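You operate a simulated robot arm through the tools that you are given. There is no shell and no other tool.

The job below is to be done with a simulated robot arm. You get a single attempt, and the scene is never put back.

## Task
Find the dusty stub in the upper green drawer and blow it clean in the blower.
Fine: shut the drawer; the stub stays in the blower's well.

The check looks at the end state, three seconds after you hand in, the way a careful person would. Anything else that was tipped, shoved, dropped, spilled or broken makes it a failure.

## Robot
A 6-joint arm with a two-finger gripper, fixed in place. Base frame: the origin is at the foot of the arm, x ahead of it, y to its left, z up; the work surface is at about z = 0.76. Lengths are in m, angles in degrees, forces in N, time in s.
It reaches about 1.298 m from its shoulder. Its first joint turns from -149.0 to 149.0 degrees. Payload 1.57 kg.
The tool frame sits at the grasp point between the pads (the TCP): z along the fingers, y along the line on which they close. The tips reach 0.021 m beyond it. Largest opening 0.07 m; the body of the gripper starts 0.05 m behind the TCP.
Orientation is that of the tool frame in the base frame, as a unit quaternion [x, y, z, w]. With the fingers straight down and closing along the base's y, the tool's x points along the base's -x, its y along +y and its z along -z.

## Interface
- The arm moves only by the tool move_arm. Its argument "increments" is a list of rows, each a list of 7 numbers: the shift along the base's x, y, z in units of 40 mm (1.0 is 40 mm), then the turn, a rotation vector about the base's x, y, z in units of 6 degrees (1.0 is 6 degrees), then the opening, from 0 (shut) to 1 (fully open). In form: [[x, y, z, wx, wy, wz, grip], ...]. A call has 1 to 20 rows; each row shifts and turns the commanded pose from where the row before left it. A call with a number of a shift or a turn outside -1 to 1 is refused whole. Each row takes 0.2 s and may step no farther than 0.05 m and 8.6 degrees from the row before; otherwise, or with a gripper value out of range, the whole call is refused. Where a pose cannot be reached the arm comes as near as it can. A force on the tool above 40 N (or 10 N above the force at the start of the call, whichever is more), or a blocked arm, ends the call early, and 0.2 s more pass. Each finger halts on what it meets, pressing with about 30 N; the grip force reading is that of the motor and also rises with nothing between the fingers. The clock runs only during rows and for 0.2 s after the last one: add rows that do not move to give the fingers time. The reply holds the time, the measured pose of the TCP, the force on the tool along the base axes, the opening and the grip force, in the units named above and with some noise, with the torque about the TCP (base axes, N m) and any sound that the robot's microphone picked up, and new pictures: "pictures" is both (left out), scene, wrist or none.
- Cameras (640 x 400 px; columns grow to the right, rows downward): "scene" is fixed at [0.22, -0.4997, 1.134]; the picture's right is [0.59, -0.81, 0.00], its down [-0.27, -0.19, -0.94] and it looks along [0.76, 0.56, -0.33] (base axes); focal length 249 px, centre (320, 200). "wrist" rides on the gripper at [0.079, 0.004, -0.081] in the tool frame; the picture's right is [-0.05, 1.00, 0.00], its down [-0.67, -0.04, -0.74] and it looks along [-0.74, -0.04, 0.67] (tool axes); focal length 256 px, centre (320, 200). There is no depth. A picture from a camera that has moved, and an enlarged one, comes with that camera's place and axes in the base frame and with its lens.
- slide_trunk(by): slides the trunk up (or, below 0, down) by that many m; the arm rides with it, the base frame stays. It gives what a move gives, with no picture.
- zoom(camera, box): a new picture of the part [left, top, right, bottom] of that camera's present view, enlarged. The clock stands still meanwhile.
- finish_job(): hands the job in; it is judged then, once.

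Nothing tells you positions but the pictures and the camera data. Unless the task says otherwise, let go and move clear before handing in.

The tools are called after "Call:" by a JSON object that holds its "fn" and its "kwargs". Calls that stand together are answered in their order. move_arm: Moves the arm, as the interface text tells. Its arguments: {"type":"object","properties":{"increments":{"type":"array","items":{"type":"array","items":{"type":"number"}}},"pictures":{"type":"string","enum":["both","scene","wrist","none"]}},"required":["increments"]} The other tools are called the same way: slide_trunk (by) slides the trunk up or down; zoom (camera, box) takes an enlarged picture of a part of a camera's view; finish_job () hands the job in.

At the start:

```text
clock: 0.0
ee_pos: [0.6205, -0.2662, 1.1229]
orientation: [-0.001, 1.0, 0.0, 0.0]
wrist_force: [0.0, 0.4, -1.3]
moment: [-0.01, 0.03, -0.03]
grip_width: 0.0703
grasp_force: 0.0
trunk travel left (down, up): [-0.805, 0.165]
```

scene: 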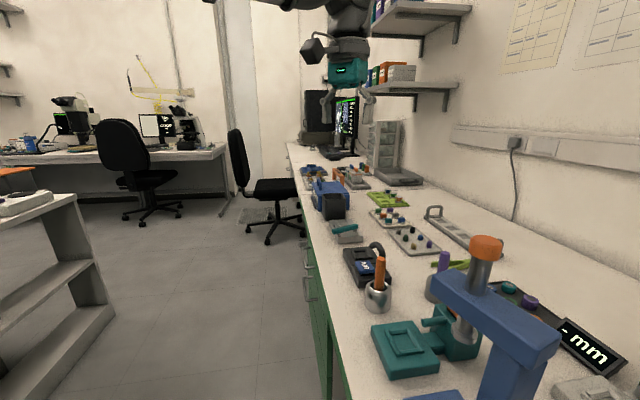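
wrist: 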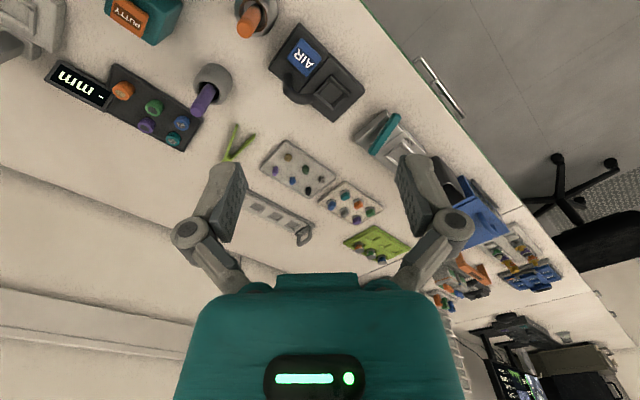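

I see a long bench with a black device marked "AIR" (probably the blower) and green drawers under the bench's left edge. I'll zoom in to place the drawers, the blower and its well before moving.

Call:
{"fn": "zoom", "kwargs": {"camera": "scene", "box": [280, 180, 440, 400]}}

Call:
{"fn": "zoom", "kwargs": {"camera": "wrist", "box": [230, 0, 470, 150]}}

Call:
{"fn": "zoom", "kwargs": {"camera": "scene", "box": [290, 140, 450, 240]}}

```text
1.82 times, centred on (360, 290) of scene
camera zoom: at [0.22, -0.4997, 1.134], right [0.59, -0.81, 0.0], down [-0.27, -0.19, -0.94], along [0.76, 0.56, -0.33], focal length 452 px, centre (247, 36)
```

zoom: 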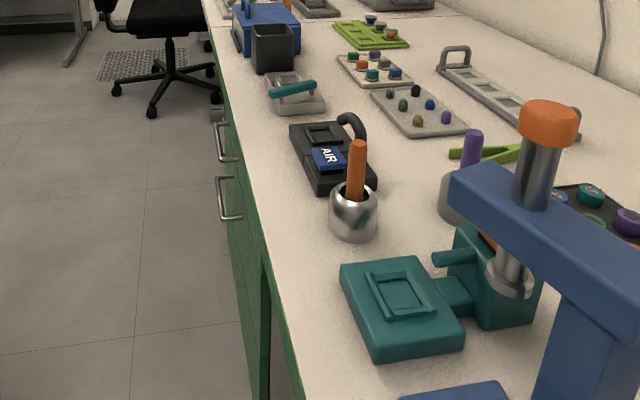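

```text
2.67 times, centred on (350, 75) of wrist
camera zoom: at [0.5419, -0.2606, 1.2056], right [0.05, 1.0, 0.0], down [0.67, -0.04, 0.74], along [0.74, -0.04, -0.67], focal length 683 px, centre (240, 533)
```

zoom: 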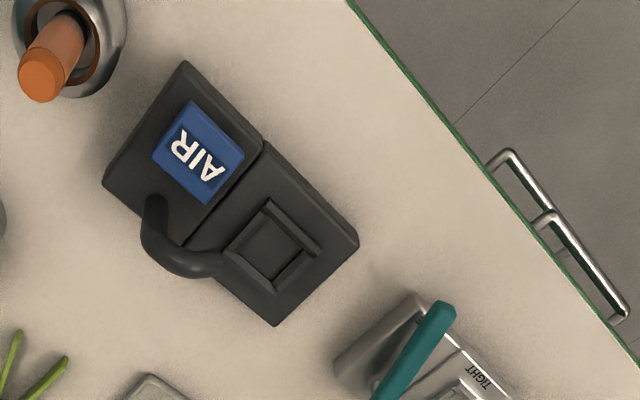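

```text
4.00 times, centred on (370, 190) of scene
camera zoom: at [0.22, -0.4997, 1.134], right [0.59, -0.81, 0.0], down [-0.27, -0.19, -0.94], along [0.76, 0.56, -0.33], focal length 995 px, centre (120, 240)
```

zoom: 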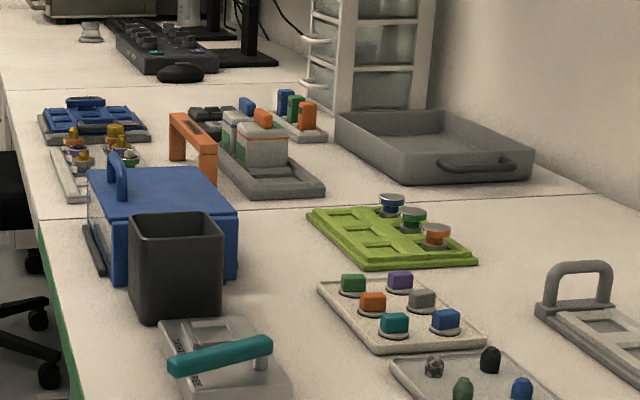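

The blower is around (0.73, -0.25), and the bench edge runs at roughly 45° in the base frame. I need a closer look at the drawer fronts and handles.

Call:
{"fn": "zoom", "kwargs": {"camera": "scene", "box": [290, 230, 370, 280]}}

Call:
{"fn": "zoom", "kwargs": {"camera": "scene", "box": [290, 230, 370, 400]}}

Call:
{"fn": "zoom", "kwargs": {"camera": "scene", "box": [330, 230, 410, 280]}}

Call:
{"fn": "zoom", "kwargs": {"camera": "wrist", "box": [390, 20, 550, 120]}}

```text
8.00 times, centred on (330, 255) of scene
camera zoom: at [0.22, -0.4997, 1.134], right [0.59, -0.81, 0.0], down [-0.27, -0.19, -0.94], along [0.76, 0.56, -0.33], focal length 1990 px, centre (240, -240)
```

zoom: 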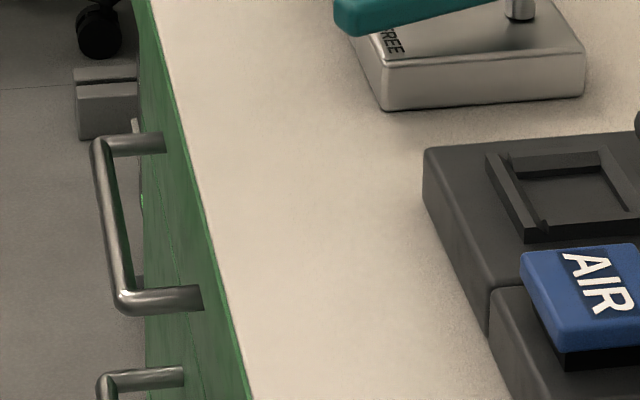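

```text
2.35 times, centred on (330, 315) of scene
camera zoom: at [0.22, -0.4997, 1.134], right [0.59, -0.81, 0.0], down [-0.27, -0.19, -0.94], along [0.76, 0.56, -0.33], focal length 585 px, centre (296, -71)
```

zoom: 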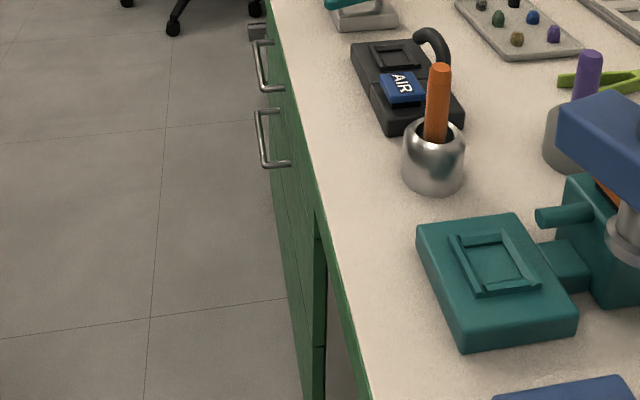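

```text
8.00 times, centred on (370, 255) of scene
camera zoom: at [0.22, -0.4997, 1.134], right [0.59, -0.81, 0.0], down [-0.27, -0.19, -0.94], along [0.76, 0.56, -0.33], focal length 1990 px, centre (-80, -240)
```

zoom: 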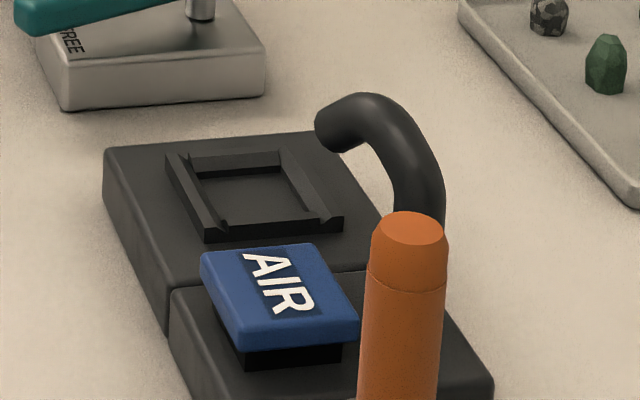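

```text
4.00 times, centred on (470, 70) of wrist
camera zoom: at [0.5419, -0.2606, 1.2056], right [0.05, 1.0, 0.0], down [0.67, -0.04, 0.74], along [0.74, -0.04, -0.67], focal length 1024 px, centre (-280, 720)
```

zoom: 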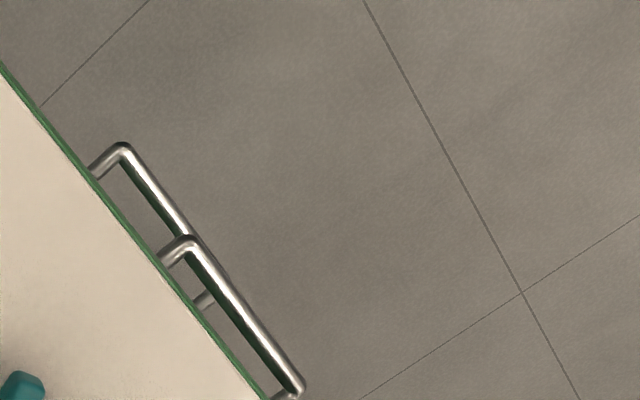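

The two handles are stacked one above the other. By triangulation the upper bar runs from about (0.81, 0.00) to (0.91, 0.10) at z≈0.605. I'll move the arm out in front of the bench first and turn the gripper 45° to line up with the drawer's normal.

Call:
{"fn": "move_arm", "kwargs": {"increments": [[0.1, 1, 0, 0, 0, 0.625, 1], [0.1, 1, 0, 0, 0, 0.625, 1], [0.1, 1, 0, 0, 0, 0.625, 1], [0.1, 1, 0, 0, 0, 0.625, 1], [0.1, 1, 0, 0, 0, 0.625, 1], [0.1, 1, 0, 0, 0, 0.625, 1], [0.1, 1, 0, 0, 0, 0.625, 1], [0.1, 1, 0, 0, 0, 0.625, 1], [0.1, 1, 0, 0, 0, 0.625, 1], [0.1, 1, 0, 0, 0, 0.625, 1], [0.1, 1, 0, 0, 0, 0.625, 1], [0.1, 1, 0, 0, 0, 0.625, 1]]}}

```text
clock: 2.6
ee_pos: [0.67, 0.2165, 1.1233]
orientation: [-0.383, 0.924, 0.0, 0.0]
wrist_force: [-0.3, 0.9, 0.1]
moment: [-0.02, -0.02, -0.01]
grip_width: 0.07
grasp_force: 0.0
trunk travel left (down, up): [-0.805, 0.165]
camera wrist: at [0.6118, 0.1641, 1.2055], right [-0.67, 0.74, 0.0], down [0.5, 0.45, 0.74], along [0.55, 0.5, -0.67], focal length 256 px, centre (320, 200)
```

scene: 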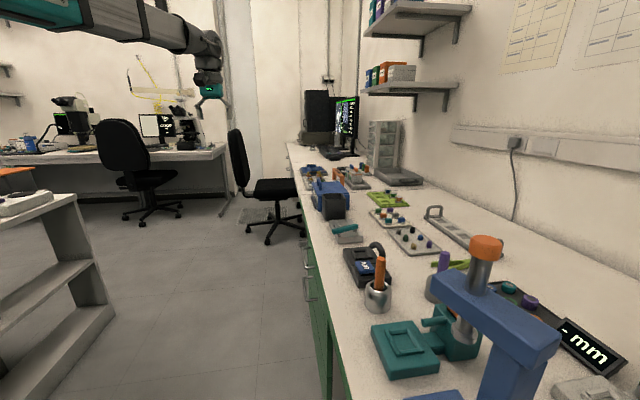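
wrist: 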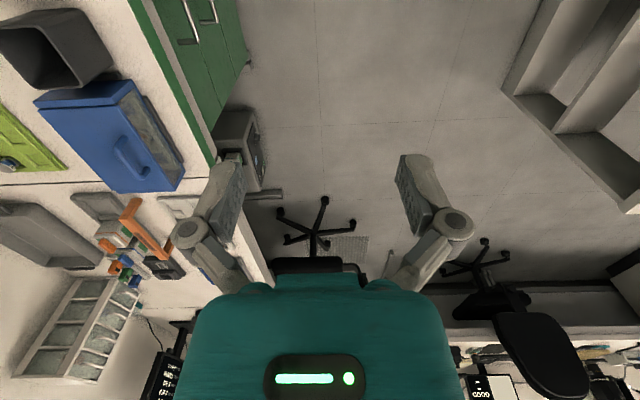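

The arm is clear of the bench now. I'll zoom on the drawer fronts in the wrist view.

Call:
{"fn": "zoom", "kwargs": {"camera": "wrist", "box": [120, 0, 280, 100]}}

```text
4.00 times, centred on (200, 50) of wrist
camera zoom: at [0.6118, 0.1641, 1.2055], right [-0.67, 0.74, 0.0], down [0.5, 0.45, 0.74], along [0.55, 0.5, -0.67], focal length 1024 px, centre (800, 800)
```

zoom: 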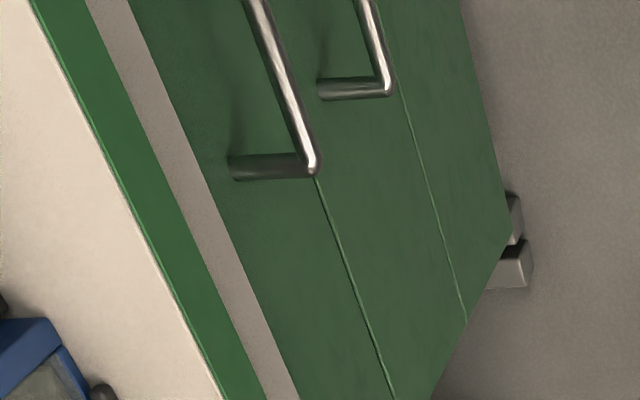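

The upper drawer front spans about z 0.55–0.66 and the handle stands off about 4 cm. Next I tilt the gripper to horizontal facing the drawer, with the fingers closing vertically.

Call:
{"fn": "move_arm", "kwargs": {"increments": [[0.13, -0.1, -0.2, -0.7071, -0.7071, 0, 1], [0.13, -0.1, -0.2, -0.7071, -0.7071, 0, 1], [0.13, -0.1, -0.2, -0.7071, -0.7071, 0, 1], [0.13, -0.1, -0.2, -0.7071, -0.7071, 0, 1], [0.13, -0.1, -0.2, -0.7071, -0.7071, 0, 1], [0.13, -0.1, -0.2, -0.7071, -0.7071, 0, 1], [0.13, -0.1, -0.2, -0.7071, -0.7071, 0, 1], [0.13, -0.1, -0.2, -0.7071, -0.7071, 0, 1], [0.13, -0.1, -0.2, -0.7071, -0.7071, 0, 1], [0.13, -0.1, -0.2, -0.7071, -0.7071, 0, 1], [0.13, -0.1, -0.2, -0.7071, -0.7071, 0, 1], [0.13, -0.1, -0.2, -0.7071, -0.7071, 0, 1], [0.13, -0.1, -0.2, -0.7071, -0.7071, 0, 1], [0.13, -0.1, -0.2, -0.7071, -0.7071, 0, 1], [0.13, -0.1, -0.2, -0.7071, -0.7071, 0, 1]]}}

```text
clock: 5.8
ee_pos: [0.7464, 0.1553, 1.3103]
orientation: [-0.271, 0.653, -0.653, 0.271]
wrist_force: [-0.7, 0.5, -0.6]
moment: [0.03, -0.03, -0.01]
grip_width: 0.0698
grasp_force: 0.1
out of reach, approached as far as the arm can: row 1, 2, 3, 4, 5, 6, 7, 8, 9, 10, 11, 12, 13, 14, 15
trunk travel left (down, up): [-0.805, 0.165]
camera wrist: at [0.6335, 0.157, 1.3063], right [0.04, 0.04, -1.0], down [-0.06, 1.0, 0.04], along [1.0, 0.05, 0.04], focal length 256 px, centre (320, 200)
```

scene: 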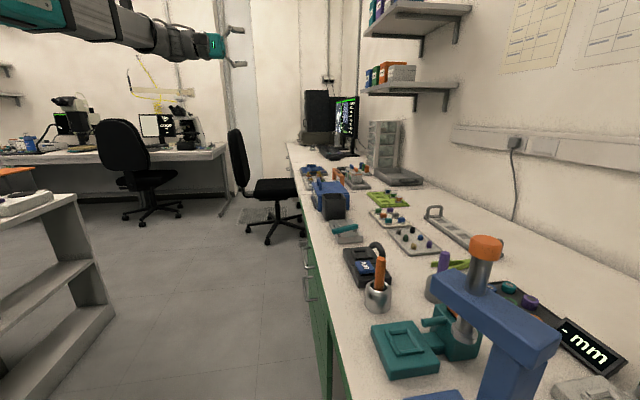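
wrist: 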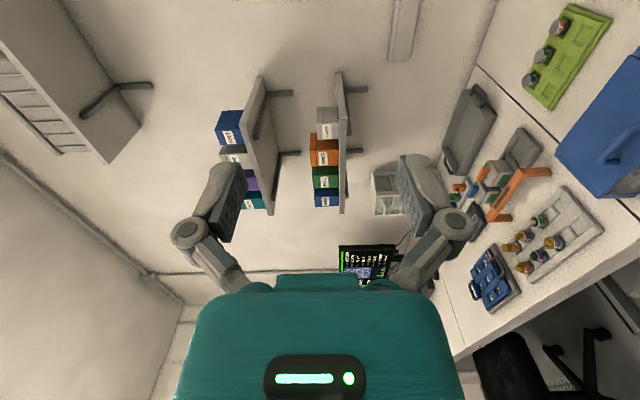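

The orientation is reached, but the arm couldn't get down to the height I asked for, so it sits at z≈1.31. I'll lower the trunk in steps while the gripper stays in front of the bench edge.

Call:
{"fn": "slide_trunk", "kwargs": {"by": -0.3}}

Call:
{"fn": "move_arm", "kwargs": {"increments": [[0, 0, 0, 0, 0, 0, 1]]}}

```text
clock: 8.8
ee_pos: [0.7467, 0.1547, 1.0097]
orientation: [-0.271, 0.654, -0.653, 0.27]
wrist_force: [-0.3, 0.7, 0.6]
moment: [-0.01, 0.0, -0.03]
grip_width: 0.07
grasp_force: 0.0
trunk travel left (down, up): [-0.505, 0.465]
```

```text
clock: 9.2
ee_pos: [0.7458, 0.1548, 1.0092]
orientation: [-0.27, 0.654, -0.653, 0.27]
wrist_force: [0.6, -0.5, -0.5]
moment: [-0.02, 0.02, -0.04]
grip_width: 0.07
grasp_force: 0.1
trunk travel left (down, up): [-0.505, 0.465]
camera wrist: at [0.6332, 0.1572, 1.0062], right [0.04, 0.04, -1.0], down [-0.06, 1.0, 0.04], along [1.0, 0.05, 0.04], focal length 256 px, centre (320, 200)
```

scene: 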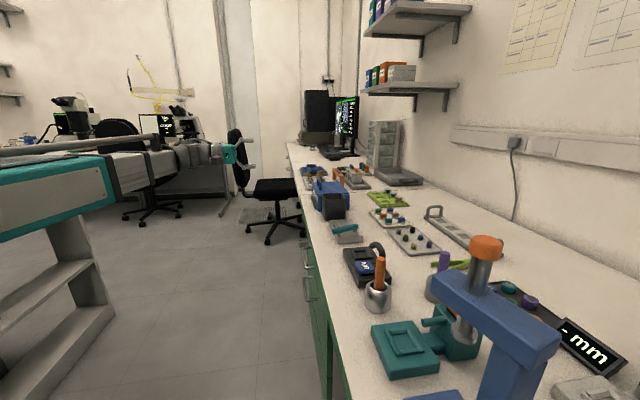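
wrist: 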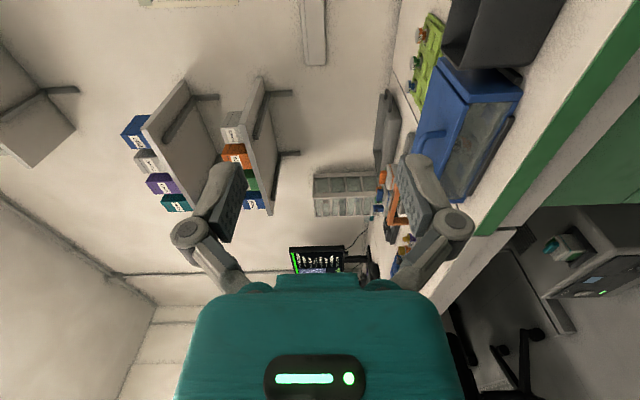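

The arm follows the trunk cleanly. I keep lowering, with a look along the way.

Call:
{"fn": "slide_trunk", "kwargs": {"by": -0.2}}

Call:
{"fn": "move_arm", "kwargs": {"increments": [[0, 0, 0, 0, 0, 0, 1]]}}

```text
clock: 11.4
ee_pos: [0.7459, 0.1548, 0.8095]
orientation: [-0.271, 0.654, -0.653, 0.27]
wrist_force: [0.1, 0.1, -0.4]
moment: [0.02, 0.01, 0.04]
grip_width: 0.07
grasp_force: 0.0
trunk travel left (down, up): [-0.305, 0.665]
```

```text
clock: 11.8
ee_pos: [0.745, 0.1549, 0.8092]
orientation: [-0.271, 0.654, -0.653, 0.27]
wrist_force: [0.1, -1.2, -0.3]
moment: [-0.03, 0.0, 0.01]
grip_width: 0.07
grasp_force: 0.0
trunk travel left (down, up): [-0.305, 0.665]
camera wrist: at [0.6332, 0.1571, 0.8062], right [0.04, 0.04, -1.0], down [-0.06, 1.0, 0.04], along [1.0, 0.05, 0.04], focal length 256 px, centre (320, 200)
```

scene: 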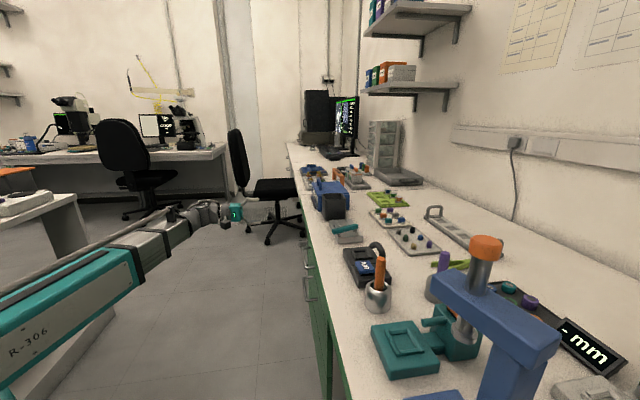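
wrist: 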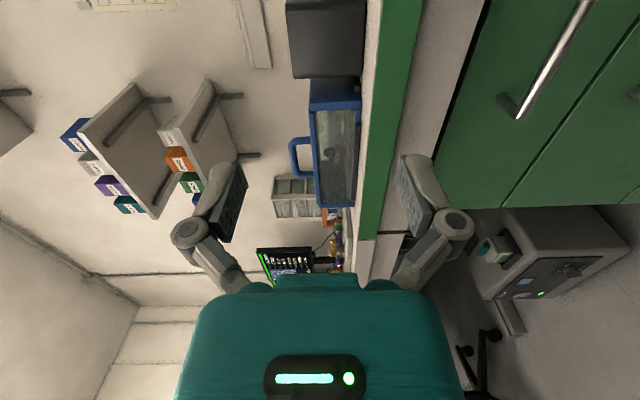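

Everything is clear. I lower the last 0.2 m to handle height.

Call:
{"fn": "slide_trunk", "kwargs": {"by": -0.205}}

Call:
{"fn": "move_arm", "kwargs": {"increments": [[0, 0, 0, 0, 0, 0, 1]]}}

```text
clock: 14.0
ee_pos: [0.747, 0.1562, 0.6052]
orientation: [-0.271, 0.654, -0.652, 0.271]
wrist_force: [0.5, -1.1, 0.2]
moment: [0.01, -0.01, 0.03]
grip_width: 0.0696
grasp_force: 0.2
trunk travel left (down, up): [-0.1, 0.87]
```

```text
clock: 14.4
ee_pos: [0.7467, 0.1544, 0.6063]
orientation: [-0.271, 0.654, -0.653, 0.271]
wrist_force: [0.4, -0.3, 0.7]
moment: [-0.01, 0.02, 0.0]
grip_width: 0.07
grasp_force: 0.1
trunk travel left (down, up): [-0.1, 0.87]
camera wrist: at [0.6332, 0.1572, 0.6012], right [0.04, 0.04, -1.0], down [-0.06, 1.0, 0.04], along [1.0, 0.05, 0.04], focal length 256 px, centre (320, 200)
```

scene: 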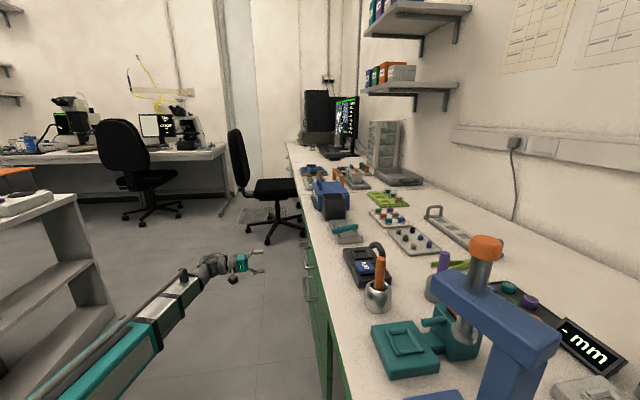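
wrist: 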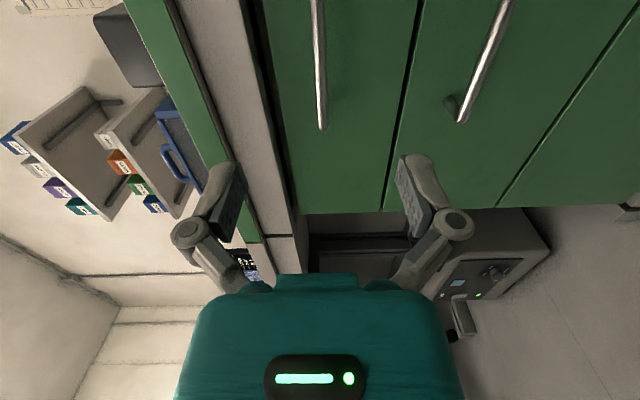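

The TCP is at (0.747, 0.155, 0.606), level with the upper handle bar. I approach straight along the drawer normal.

Call:
{"fn": "move_arm", "kwargs": {"increments": [[0.7071, -0.7071, 0, 0, 0, 0, 1], [0.7071, -0.7071, 0, 0, 0, 0, 1], [0.3, -0.3, 0, 0, 0, 0, 1]]}}

```text
clock: 15.2
ee_pos: [0.8157, 0.088, 0.6042]
orientation: [-0.271, 0.654, -0.653, 0.27]
wrist_force: [-1.0, 0.3, 0.4]
moment: [0.0, -0.01, 0.02]
grip_width: 0.07
grasp_force: 0.1
trunk travel left (down, up): [-0.1, 0.87]
camera wrist: at [0.7023, 0.0888, 0.6011], right [0.04, 0.04, -1.0], down [-0.06, 1.0, 0.04], along [1.0, 0.05, 0.04], focal length 256 px, centre (320, 200)
```

scene: 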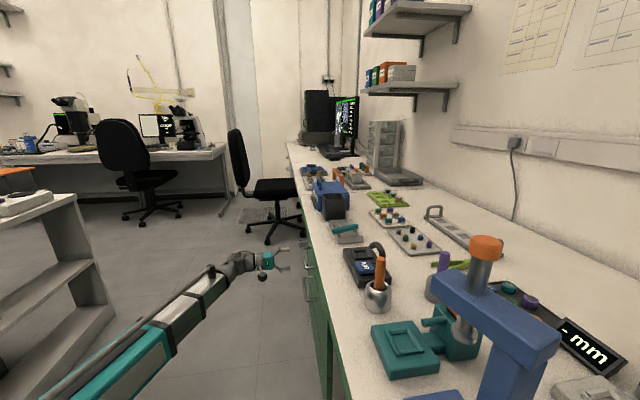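
wrist: 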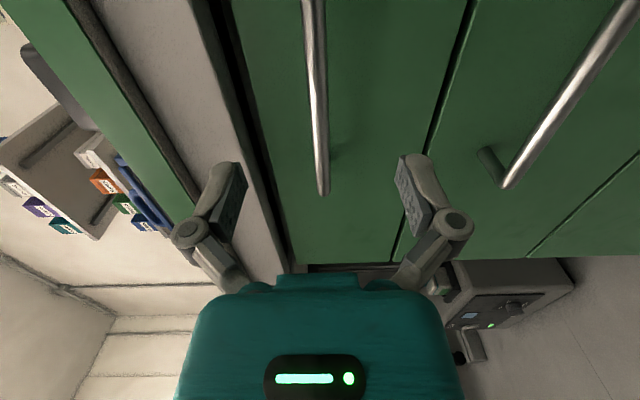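

I have about 6 cm left to the bar, which sits at n≈-0.576 and z≈0.607. I advance, then close the fingers on it.

Call:
{"fn": "move_arm", "kwargs": {"increments": [[0.53, -0.53, 0.03, 0, 0, 0, 1], [0.53, -0.53, 0.03, 0, 0, 0, 1]], "pictures": "wrist"}}

```text
clock: 15.8
ee_pos: [0.8591, 0.0448, 0.606]
orientation: [0.27, -0.653, 0.654, -0.271]
wrist_force: [-0.1, -0.3, -0.2]
moment: [-0.02, 0.05, -0.03]
grip_width: 0.0698
grasp_force: 0.1
trunk travel left (down, up): [-0.1, 0.87]
camera wrist: at [0.7452, 0.0469, 0.6014], right [0.04, 0.04, -1.0], down [-0.06, 1.0, 0.03], along [1.0, 0.05, 0.04], focal length 256 px, centre (320, 200)
```

wrist: 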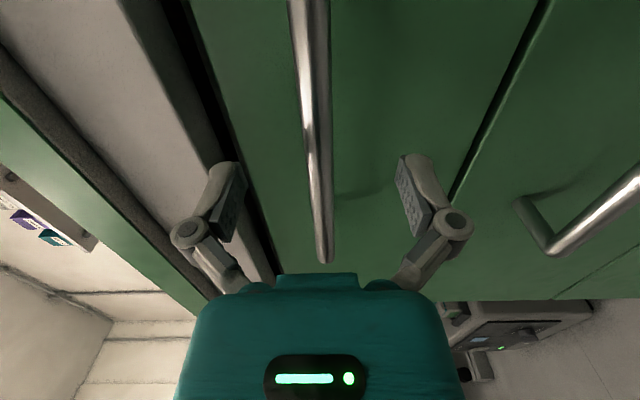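

The bar is centred between the pads. Closing.

Call:
{"fn": "move_arm", "kwargs": {"increments": [[0, 0, 0, 0, 0, 0, 0], [0, 0, 0, 0, 0, 0, 0], [0, 0, 0, 0, 0, 0, 0], [0, 0, 0, 0, 0, 0, 0], [0, 0, 0, 0, 0, 0, 0]], "pictures": "wrist"}}

```text
clock: 17.0
ee_pos: [0.857, 0.0448, 0.606]
orientation: [0.27, -0.653, 0.653, -0.271]
wrist_force: [-7.1, 4.8, -5.6]
moment: [0.04, -0.02, 0.08]
grip_width: 0.0111
grasp_force: 32.1
trunk travel left (down, up): [-0.1, 0.87]
camera wrist: at [0.7446, 0.0472, 0.6012], right [0.04, 0.04, -1.0], down [-0.06, 1.0, 0.04], along [1.0, 0.05, 0.04], focal length 256 px, centre (320, 200)
```

wrist: 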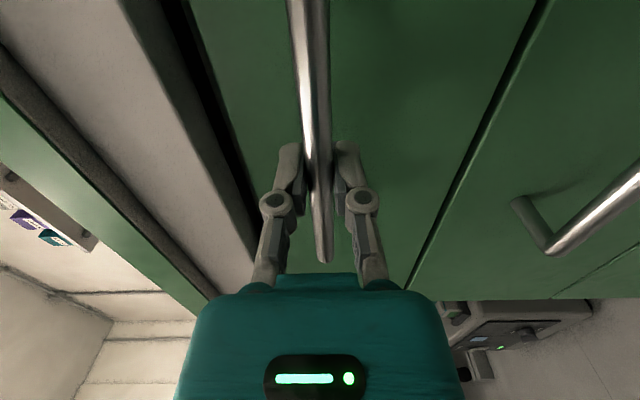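

The handle is gripped (opening 0.011, 32 N). I pull outward gently along the normal.

Call:
{"fn": "move_arm", "kwargs": {"increments": [[-0.25, 0.25, 0, 0, 0, 0, 0], [-0.25, 0.25, 0, 0, 0, 0, 0], [-0.35, 0.35, 0, 0, 0, 0, 0], [-0.35, 0.35, 0, 0, 0, 0, 0], [-0.35, 0.35, 0, 0, 0, 0, 0]]}}

```text
clock: 18.2
ee_pos: [0.796, 0.1065, 0.6047]
orientation: [-0.272, 0.654, -0.653, 0.27]
wrist_force: [-4.3, -3.2, -1.8]
moment: [-0.01, -0.01, 0.93]
grip_width: 0.0112
grasp_force: 31.7
trunk travel left (down, up): [-0.1, 0.87]
camera wrist: at [0.6838, 0.108, 0.6012], right [0.04, 0.04, -1.0], down [-0.06, 1.0, 0.04], along [1.0, 0.05, 0.04], focal length 256 px, centre (320, 200)
```

scene: 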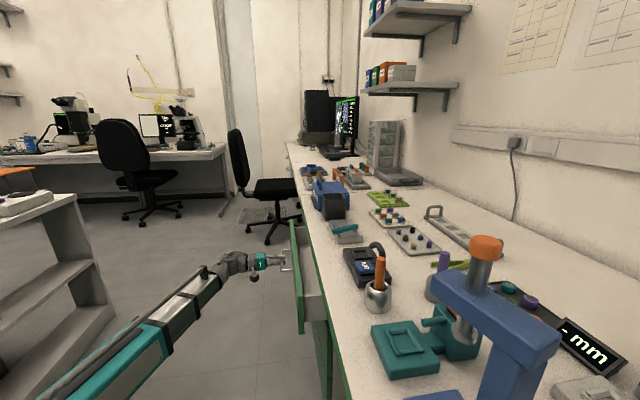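
wrist: 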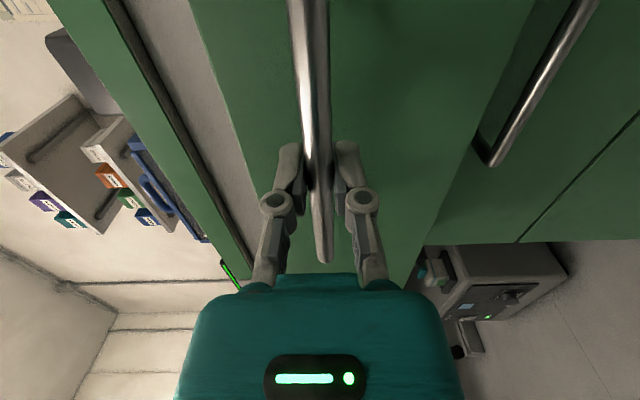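

The drawer is opening smoothly, about 9 cm so far. I keep pulling.

Call:
{"fn": "move_arm", "kwargs": {"increments": [[-0.4, 0.4, 0, 0, 0, 0, 0], [-0.4, 0.4, 0, 0, 0, 0, 0], [-0.4, 0.4, 0, 0, 0, 0, 0], [-0.4, 0.4, 0, 0, 0, 0, 0], [-0.4, 0.4, 0, 0, 0, 0, 0]]}}

Call:
{"fn": "zoom", "kwargs": {"camera": "scene", "box": [230, 210, 390, 350]}}

```text
clock: 19.4
ee_pos: [0.7152, 0.1868, 0.6048]
orientation: [-0.27, 0.654, -0.653, 0.271]
wrist_force: [2.7, 2.3, -0.9]
moment: [-0.01, 0.02, -0.58]
grip_width: 0.0111
grasp_force: 32.3
trunk travel left (down, up): [-0.1, 0.87]
camera wrist: at [0.6031, 0.1887, 0.6012], right [0.04, 0.04, -1.0], down [-0.06, 1.0, 0.04], along [1.0, 0.05, 0.04], focal length 256 px, centre (320, 200)
```

scene: 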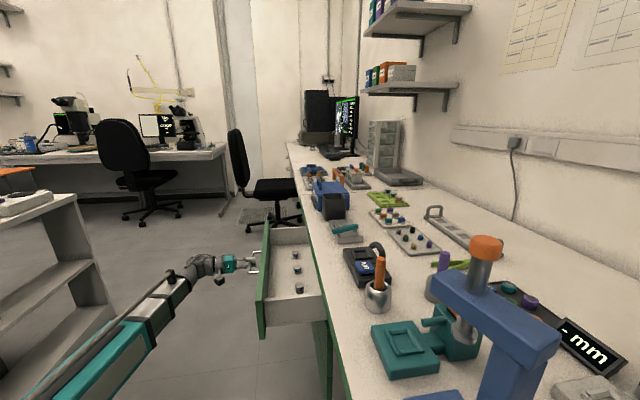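
wrist: 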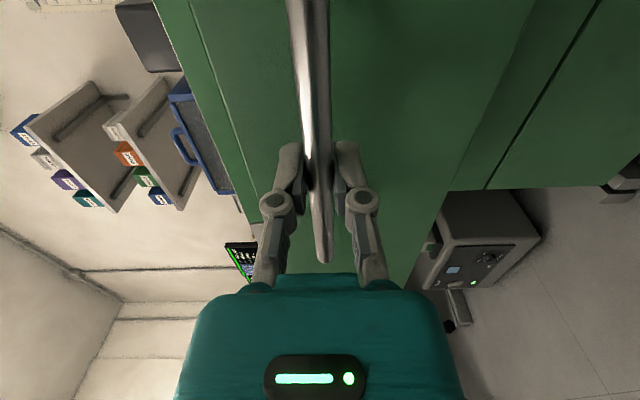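

```text
2.86 times, centred on (310, 280) of scene
camera zoom: at [0.22, -0.4997, 1.134], right [0.59, -0.81, 0.0], down [-0.27, -0.19, -0.94], along [0.76, 0.56, -0.33], focal length 711 px, centre (349, -29)
```

zoom: 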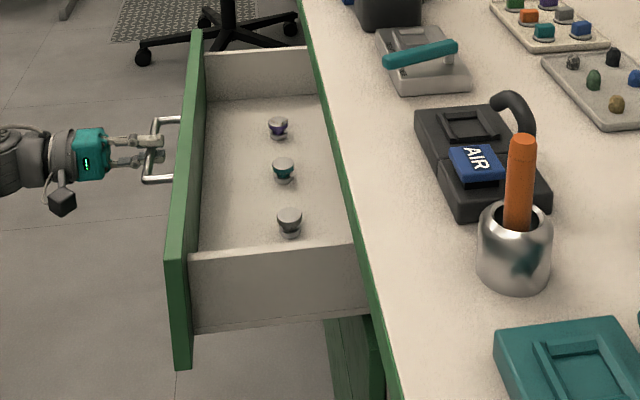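

The drawer is open about 20 cm and I can see three mushroom-shaped stubs. I zoom in to find the dusty one.

Call:
{"fn": "zoom", "kwargs": {"camera": "scene", "box": [280, 235, 320, 300]}}

Call:
{"fn": "zoom", "kwargs": {"camera": "scene", "box": [288, 255, 312, 270]}}

Call:
{"fn": "zoom", "kwargs": {"camera": "scene", "box": [288, 278, 312, 293]}}

Call:
{"fn": "zoom", "kwargs": {"camera": "scene", "box": [288, 245, 312, 260]}}

```text
6.15 times, centred on (300, 268) of scene
camera zoom: at [0.22, -0.4997, 1.134], right [0.59, -0.81, 0.0], down [-0.27, -0.19, -0.94], along [0.76, 0.56, -0.33], focal length 1531 px, centre (443, -215)
```

zoom: 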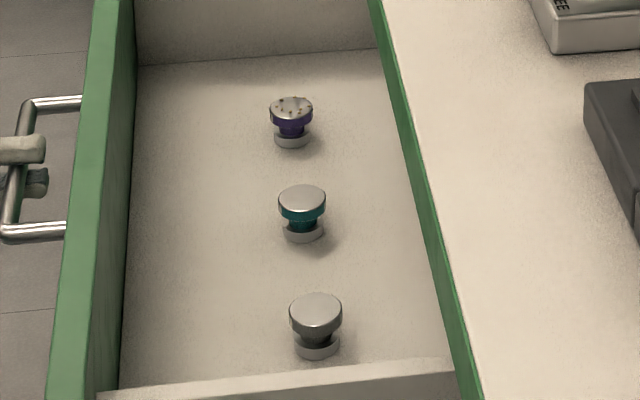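

```text
16.00 times, centred on (300, 262) of scene
camera zoom: at [0.22, -0.4997, 1.134], right [0.59, -0.81, 0.0], down [-0.27, -0.19, -0.94], along [0.76, 0.56, -0.33], focal length 3980 px, centre (640, -800)
```

zoom: 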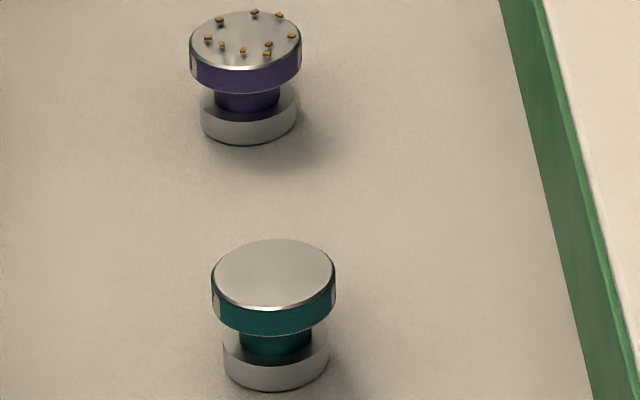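

```text
16.00 times, centred on (300, 286) of scene
camera zoom: at [0.22, -0.4997, 1.134], right [0.59, -0.81, 0.0], down [-0.27, -0.19, -0.94], along [0.76, 0.56, -0.33], focal length 3980 px, centre (640, -1168)
```

zoom: 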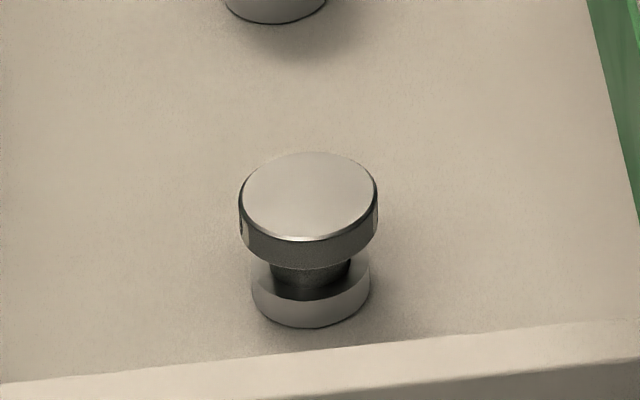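

```text
16.00 times, centred on (300, 252) of scene
camera zoom: at [0.22, -0.4997, 1.134], right [0.59, -0.81, 0.0], down [-0.27, -0.19, -0.94], along [0.76, 0.56, -0.33], focal length 3980 px, centre (640, -640)
```

zoom: 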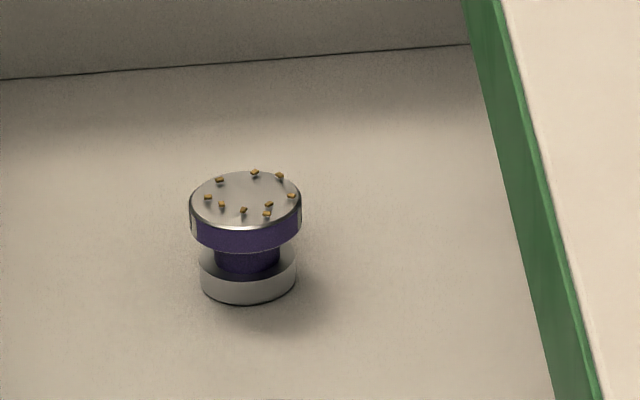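

The purple stub has dust grains on its cap, so that is the one to clean. It sits close to the bench edge, so I'll open the drawer further to give the hand room.

Call:
{"fn": "move_arm", "kwargs": {"increments": [[-0.3, 0.3, 0, 0, 0, 0, 0], [-0.3, 0.3, 0, 0, 0, 0, 0], [-0.3, 0.3, 0, 0, 0, 0, 0], [-0.3, 0.3, 0, 0, 0, 0, 0], [-0.2, 0.2, 0, 0, 0, 0, 0]]}}

Call:
{"fn": "zoom", "kwargs": {"camera": "scene", "box": [220, 210, 380, 350]}}

```text
clock: 20.6
ee_pos: [0.6606, 0.2426, 0.6043]
orientation: [-0.271, 0.653, -0.653, 0.272]
wrist_force: [11.1, 11.2, 6.3]
moment: [0.0, -0.04, -0.46]
grip_width: 0.011
grasp_force: 31.7
out of reach, approached as far as the arm can: row 3
trunk travel left (down, up): [-0.1, 0.87]
camera wrist: at [0.5465, 0.2449, 0.6012], right [0.04, 0.04, -1.0], down [-0.06, 1.0, 0.04], along [1.0, 0.06, 0.04], focal length 256 px, centre (320, 200)
```

scene: 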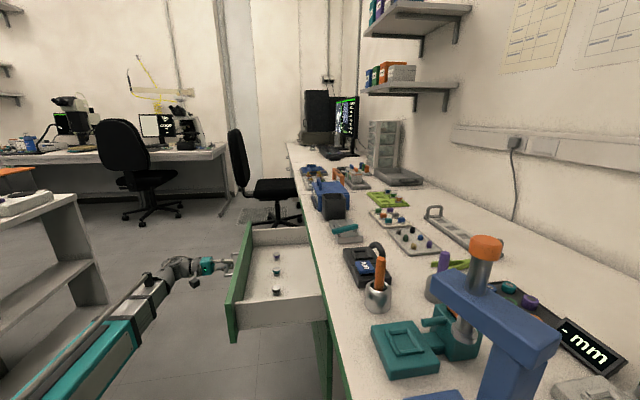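
wrist: 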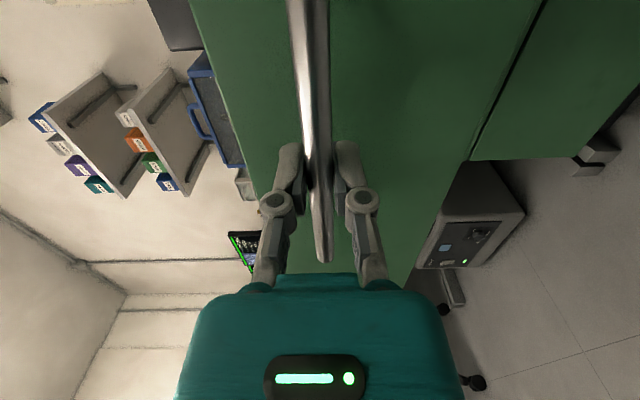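

```text
2.86 times, centred on (300, 280) of scene
camera zoom: at [0.22, -0.4997, 1.134], right [0.59, -0.81, 0.0], down [-0.27, -0.19, -0.94], along [0.76, 0.56, -0.33], focal length 711 px, centre (377, -29)
```

zoom: 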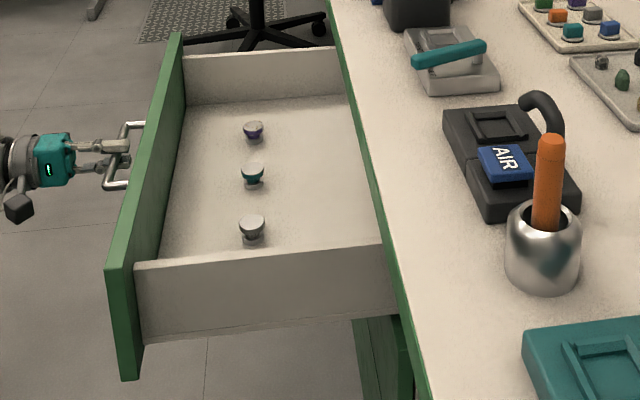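

The drawer is open about 28 cm, which is enough. I release the handle now.

Call:
{"fn": "move_arm", "kwargs": {"increments": [[0, 0, 0, 0, 0, 0, 1], [0, 0, 0, 0, 0, 0, 1], [0, 0, 0, 0, 0, 0, 1], [0, 0, 0, 0, 0, 0, 1], [0, 0, 0, 0, 0, 0, 1]]}}

```text
clock: 21.8
ee_pos: [0.6594, 0.2421, 0.6053]
orientation: [-0.27, 0.654, -0.653, 0.27]
wrist_force: [-0.5, 0.5, -0.1]
moment: [-0.02, -0.01, 0.02]
grip_width: 0.0702
grasp_force: 0.1
trunk travel left (down, up): [-0.1, 0.87]
camera wrist: at [0.5458, 0.2437, 0.6012], right [0.04, 0.04, -1.0], down [-0.06, 1.0, 0.04], along [1.0, 0.05, 0.04], focal length 256 px, centre (320, 200)
```

scene: 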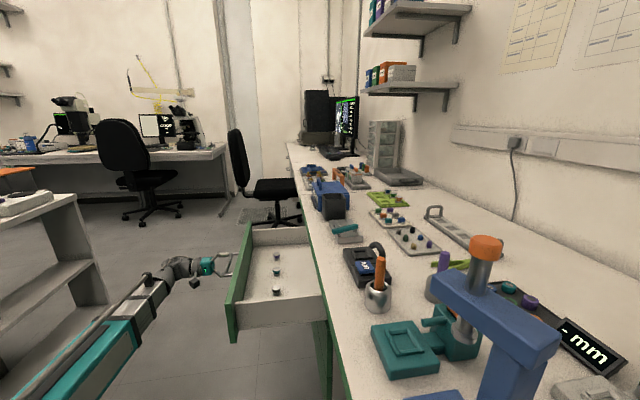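
wrist: 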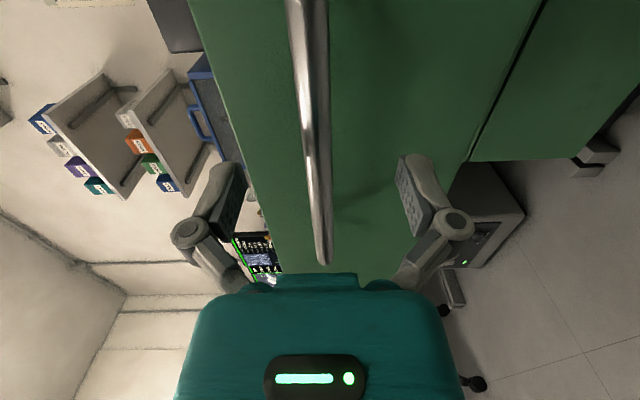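

Released. I back straight out from the handle.

Call:
{"fn": "move_arm", "kwargs": {"increments": [[-0.5, 0.5, 0, 0, 0, 0, 1], [-0.5, 0.5, 0, 0, 0, 0, 1]], "pictures": "wrist"}}

```text
clock: 22.4
ee_pos: [0.6177, 0.2817, 0.6058]
orientation: [-0.272, 0.654, -0.652, 0.27]
wrist_force: [-0.1, 0.2, -0.2]
moment: [0.01, 0.0, -0.04]
grip_width: 0.0701
grasp_force: 0.1
trunk travel left (down, up): [-0.1, 0.87]
camera wrist: at [0.5058, 0.2837, 0.601], right [0.04, 0.04, -1.0], down [-0.06, 1.0, 0.04], along [1.0, 0.05, 0.04], focal length 256 px, centre (320, 200)
```

wrist: 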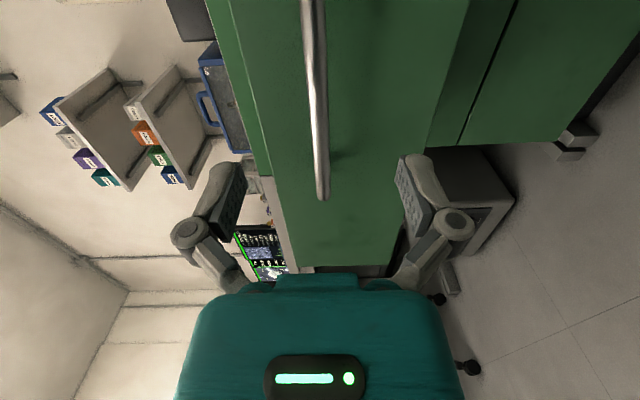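

I'm clear of the handle. I raise the trunk before re-orienting the gripper downward.

Call:
{"fn": "slide_trunk", "kwargs": {"by": 0.35}}

Call:
{"fn": "move_arm", "kwargs": {"increments": [[0.1, -0.1, 0, 0.7071, 0.7071, 0, 1], [0.1, -0.1, 0, 0.7071, 0.7071, 0, 1], [0.1, -0.1, 0, 0.7071, 0.7071, 0, 1], [0.1, -0.1, 0, 0.7071, 0.7071, 0, 1], [0.1, -0.1, 0, 0.7071, 0.7071, 0, 1], [0.1, -0.1, 0, 0.7071, 0.7071, 0, 1], [0.1, -0.1, 0, 0.7071, 0.7071, 0, 1], [0.1, -0.1, 0, 0.7071, 0.7071, 0, 1], [0.1, -0.1, 0, 0.7071, 0.7071, 0, 1], [0.1, -0.1, 0, 0.7071, 0.7071, 0, 1], [0.1, -0.1, 0, 0.7071, 0.7071, 0, 1], [0.1, -0.1, 0, 0.7071, 0.7071, 0, 1], [0.1, -0.1, 0, 0.7071, 0.7071, 0, 1], [0.1, -0.1, 0, 0.7071, 0.7071, 0, 1], [0.1, -0.1, 0, 0.7071, 0.7071, 0, 1]]}}

```text
clock: 25.8
ee_pos: [0.6187, 0.2826, 0.9553]
orientation: [-0.272, 0.654, -0.652, 0.271]
wrist_force: [-0.2, 0.1, 0.0]
moment: [0.0, 0.01, 0.04]
grip_width: 0.0699
grasp_force: 0.0
trunk travel left (down, up): [-0.45, 0.52]
```

```text
clock: 29.0
ee_pos: [0.6793, 0.2213, 0.7697]
orientation: [-0.382, 0.924, 0.001, -0.001]
wrist_force: [-1.0, -0.1, -1.4]
moment: [0.01, -0.03, -0.01]
grip_width: 0.0699
grasp_force: 0.0
out of reach, approached as far as the arm can: row 1, 2, 3, 4, 5, 6, 7, 8, 9, 10, 11, 12, 13, 14
trunk travel left (down, up): [-0.45, 0.52]
camera wrist: at [0.6206, 0.1687, 0.8507], right [-0.67, 0.74, 0.0], down [0.5, 0.44, 0.74], along [0.55, 0.5, -0.67], focal length 256 px, centre (320, 200)
```

scene: 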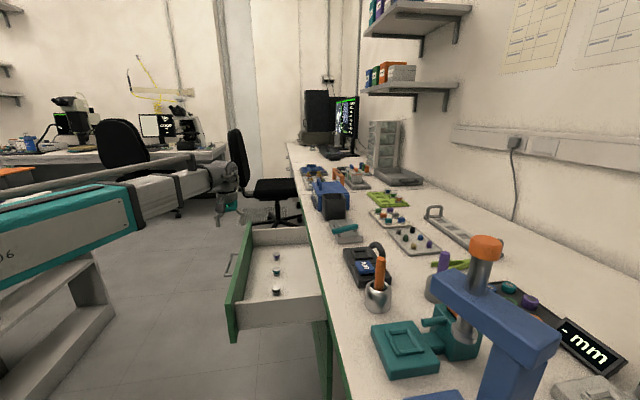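
wrist: 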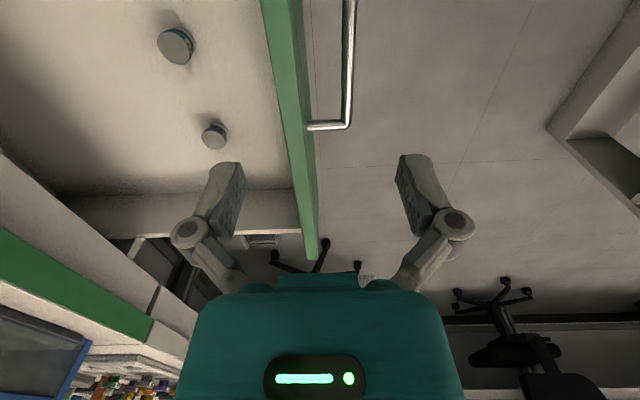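

The gripper points down above the open drawer, and I can see the purple and teal stubs. I zoom in with both cameras for a precise fix.

Call:
{"fn": "zoom", "kwargs": {"camera": "wrist", "box": [140, 80, 300, 180]}}

Call:
{"fn": "zoom", "kwargs": {"camera": "scene", "box": [257, 240, 305, 300]}}

Call:
{"fn": "zoom", "kwargs": {"camera": "scene", "box": [264, 250, 288, 265]}}

```text
4.00 times, centred on (220, 130) of wrist
camera zoom: at [0.6206, 0.1687, 0.8507], right [-0.67, 0.74, 0.0], down [0.5, 0.44, 0.74], along [0.55, 0.5, -0.67], focal length 1024 px, centre (720, 480)
```

zoom: 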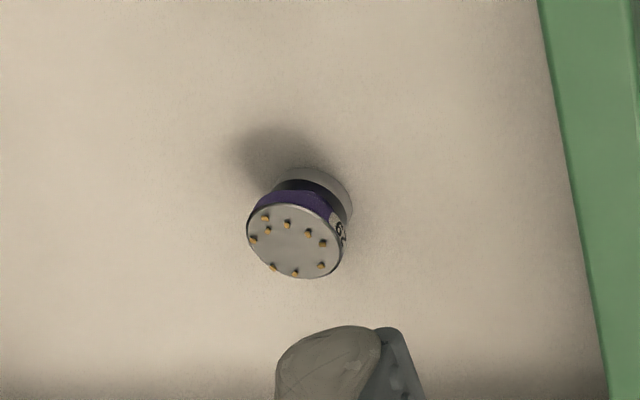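

```text
6.67 times, centred on (281, 270) of scene
camera zoom: at [0.22, -0.4997, 1.134], right [0.59, -0.81, 0.0], down [-0.27, -0.19, -0.94], along [0.76, 0.56, -0.33], focal length 1658 px, centre (580, -267)
```

zoom: 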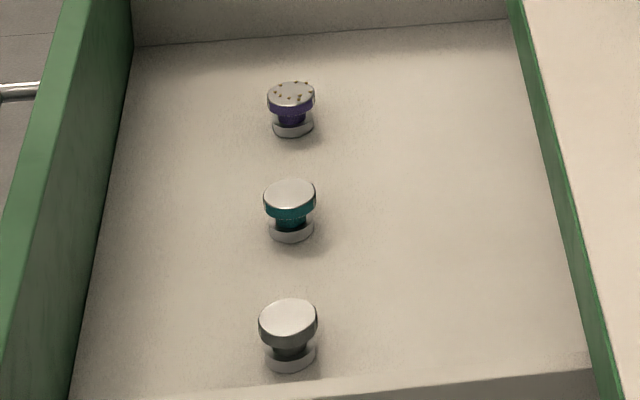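

```text
16.00 times, centred on (276, 258) of scene
camera zoom: at [0.22, -0.4997, 1.134], right [0.59, -0.81, 0.0], down [-0.27, -0.19, -0.94], along [0.76, 0.56, -0.33], focal length 3980 px, centre (1024, -720)
```

zoom: 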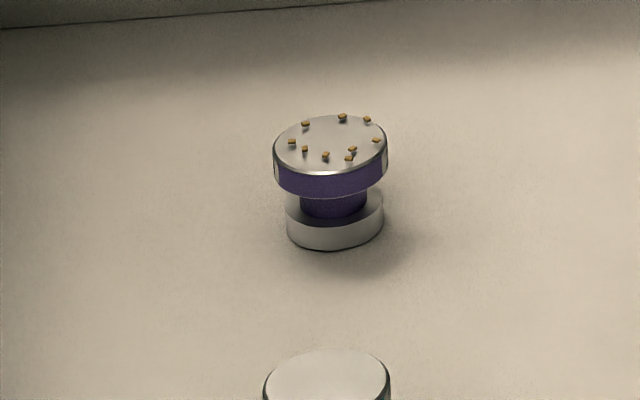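

The cap top works out to about (0.860, 0.198, 0.565), roughly 31 mm across and 25 mm tall overall. I move above it, staying higher than the drawer front, then refine.

Call:
{"fn": "move_arm", "kwargs": {"increments": [[0.9, -0.117, 0, 0, 0, 0, 1], [0.9, -0.117, 0, 0, 0, 0, 1], [0.9, -0.117, 0, 0, 0, 0, 1], [0.9, -0.117, 0, 0, 0, 0, 1], [0.9, -0.117, 0, 0, 0, 0, 1]]}}

```text
clock: 30.2
ee_pos: [0.8584, 0.1996, 0.7695]
orientation: [-0.383, 0.924, 0.001, 0.0]
wrist_force: [-1.3, -0.3, -0.3]
moment: [-0.01, 0.0, -0.02]
grip_width: 0.0697
grasp_force: 0.0
trunk travel left (down, up): [-0.45, 0.52]
camera wrist: at [0.7994, 0.1467, 0.8506], right [-0.67, 0.74, 0.0], down [0.5, 0.45, 0.74], along [0.55, 0.5, -0.67], focal length 256 px, centre (320, 200)
```

scene: 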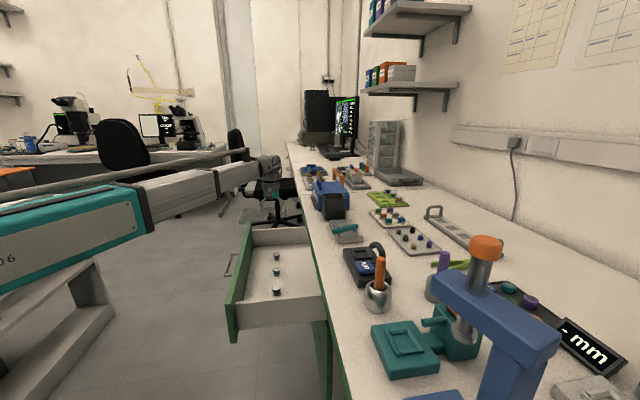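
wrist: 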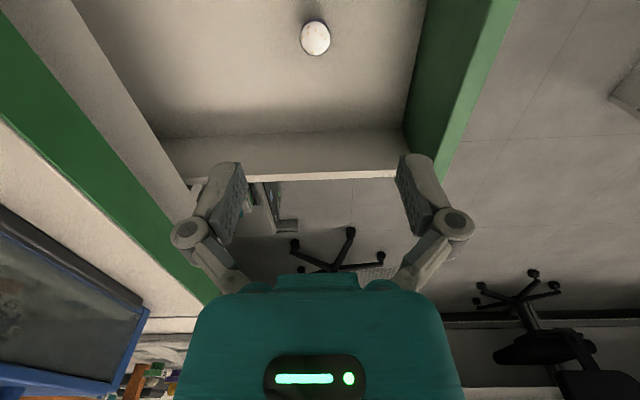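

The stub is nearly under the TCP. I zoom for the remaining offset and check whether the dust and the bench are clear.

Call:
{"fn": "zoom", "kwargs": {"camera": "wrist", "box": [270, 0, 366, 60]}}

```text
6.67 times, centred on (318, 30) of wrist
camera zoom: at [0.7994, 0.1467, 0.8506], right [-0.67, 0.74, 0.0], down [0.5, 0.45, 0.74], along [0.55, 0.5, -0.67], focal length 1707 px, centre (333, 1333)
```

zoom: 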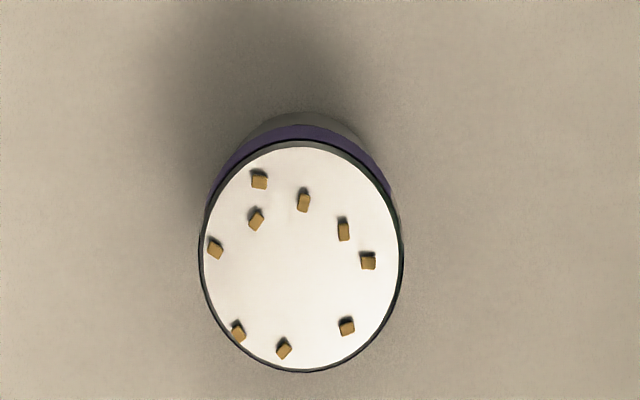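

The fix gives the cap at (0.8615, 0.197, 0.565). I correct the roughly 4 mm offset and descend part way to check reach and alignment.

Call:
{"fn": "move_arm", "kwargs": {"increments": [[0.085, -0.068, -0.8, 0, 0, 0, 1], [0, 0, -0.8, 0, 0, 0, 1], [0, 0, -0.8, 0, 0, 0, 1], [0, 0, -0.8, 0, 0, 0, 1]]}}

```text
clock: 31.2
ee_pos: [0.8612, 0.1953, 0.7692]
orientation: [-0.384, 0.924, 0.001, 0.0]
wrist_force: [-1.0, 0.3, 0.2]
moment: [-0.03, 0.01, -0.01]
grip_width: 0.0701
grasp_force: 0.0
out of reach, approached as far as the arm can: row 1, 2, 3, 4
trunk travel left (down, up): [-0.45, 0.52]
camera wrist: at [0.8031, 0.1425, 0.8506], right [-0.67, 0.74, 0.0], down [0.5, 0.45, 0.74], along [0.55, 0.5, -0.67], focal length 256 px, centre (320, 200)
```

scene: 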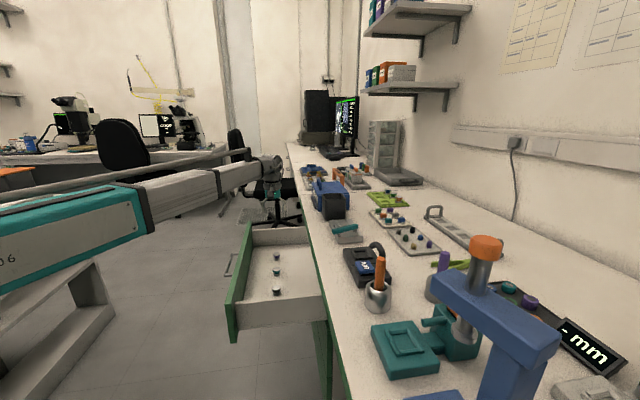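
wrist: 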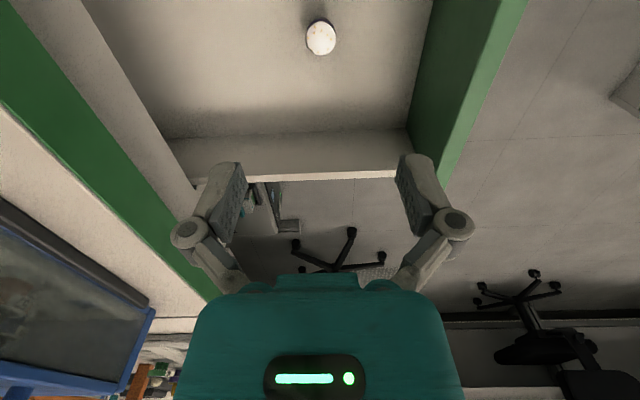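

The arm alone cannot go lower here. I test whether it can move up, to learn if vertical travel comes only from the trunk.

Call:
{"fn": "move_arm", "kwargs": {"increments": [[0, 0, 0.5, 0, 0, 0, 1], [0, 0, 0.5, 0, 0, 0, 1]], "pictures": "none"}}

```text
clock: 31.8
ee_pos: [0.862, 0.1959, 0.7689]
orientation: [-0.383, 0.924, 0.001, 0.0]
wrist_force: [-0.6, -0.9, 0.4]
moment: [0.01, -0.01, 0.0]
grip_width: 0.0702
grasp_force: 0.0
out of reach, approached as far as the arm can: row 1, 2
trunk travel left (down, up): [-0.45, 0.52]
```

Confirmed: height comes only from the trunk. I check the horizontal alignment once more before lowering.

Call:
{"fn": "zoom", "kwargs": {"camera": "wrist", "box": [272, 0, 368, 60]}}

```text
6.67 times, centred on (320, 30) of wrist
camera zoom: at [0.8031, 0.1425, 0.8506], right [-0.67, 0.74, 0.0], down [0.5, 0.44, 0.74], along [0.55, 0.5, -0.67], focal length 1707 px, centre (320, 1333)
```

zoom: 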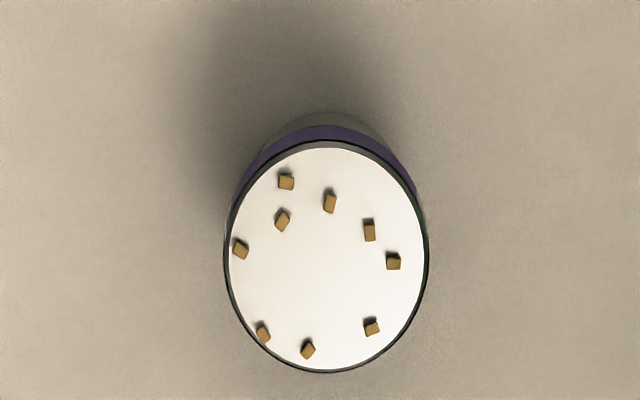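

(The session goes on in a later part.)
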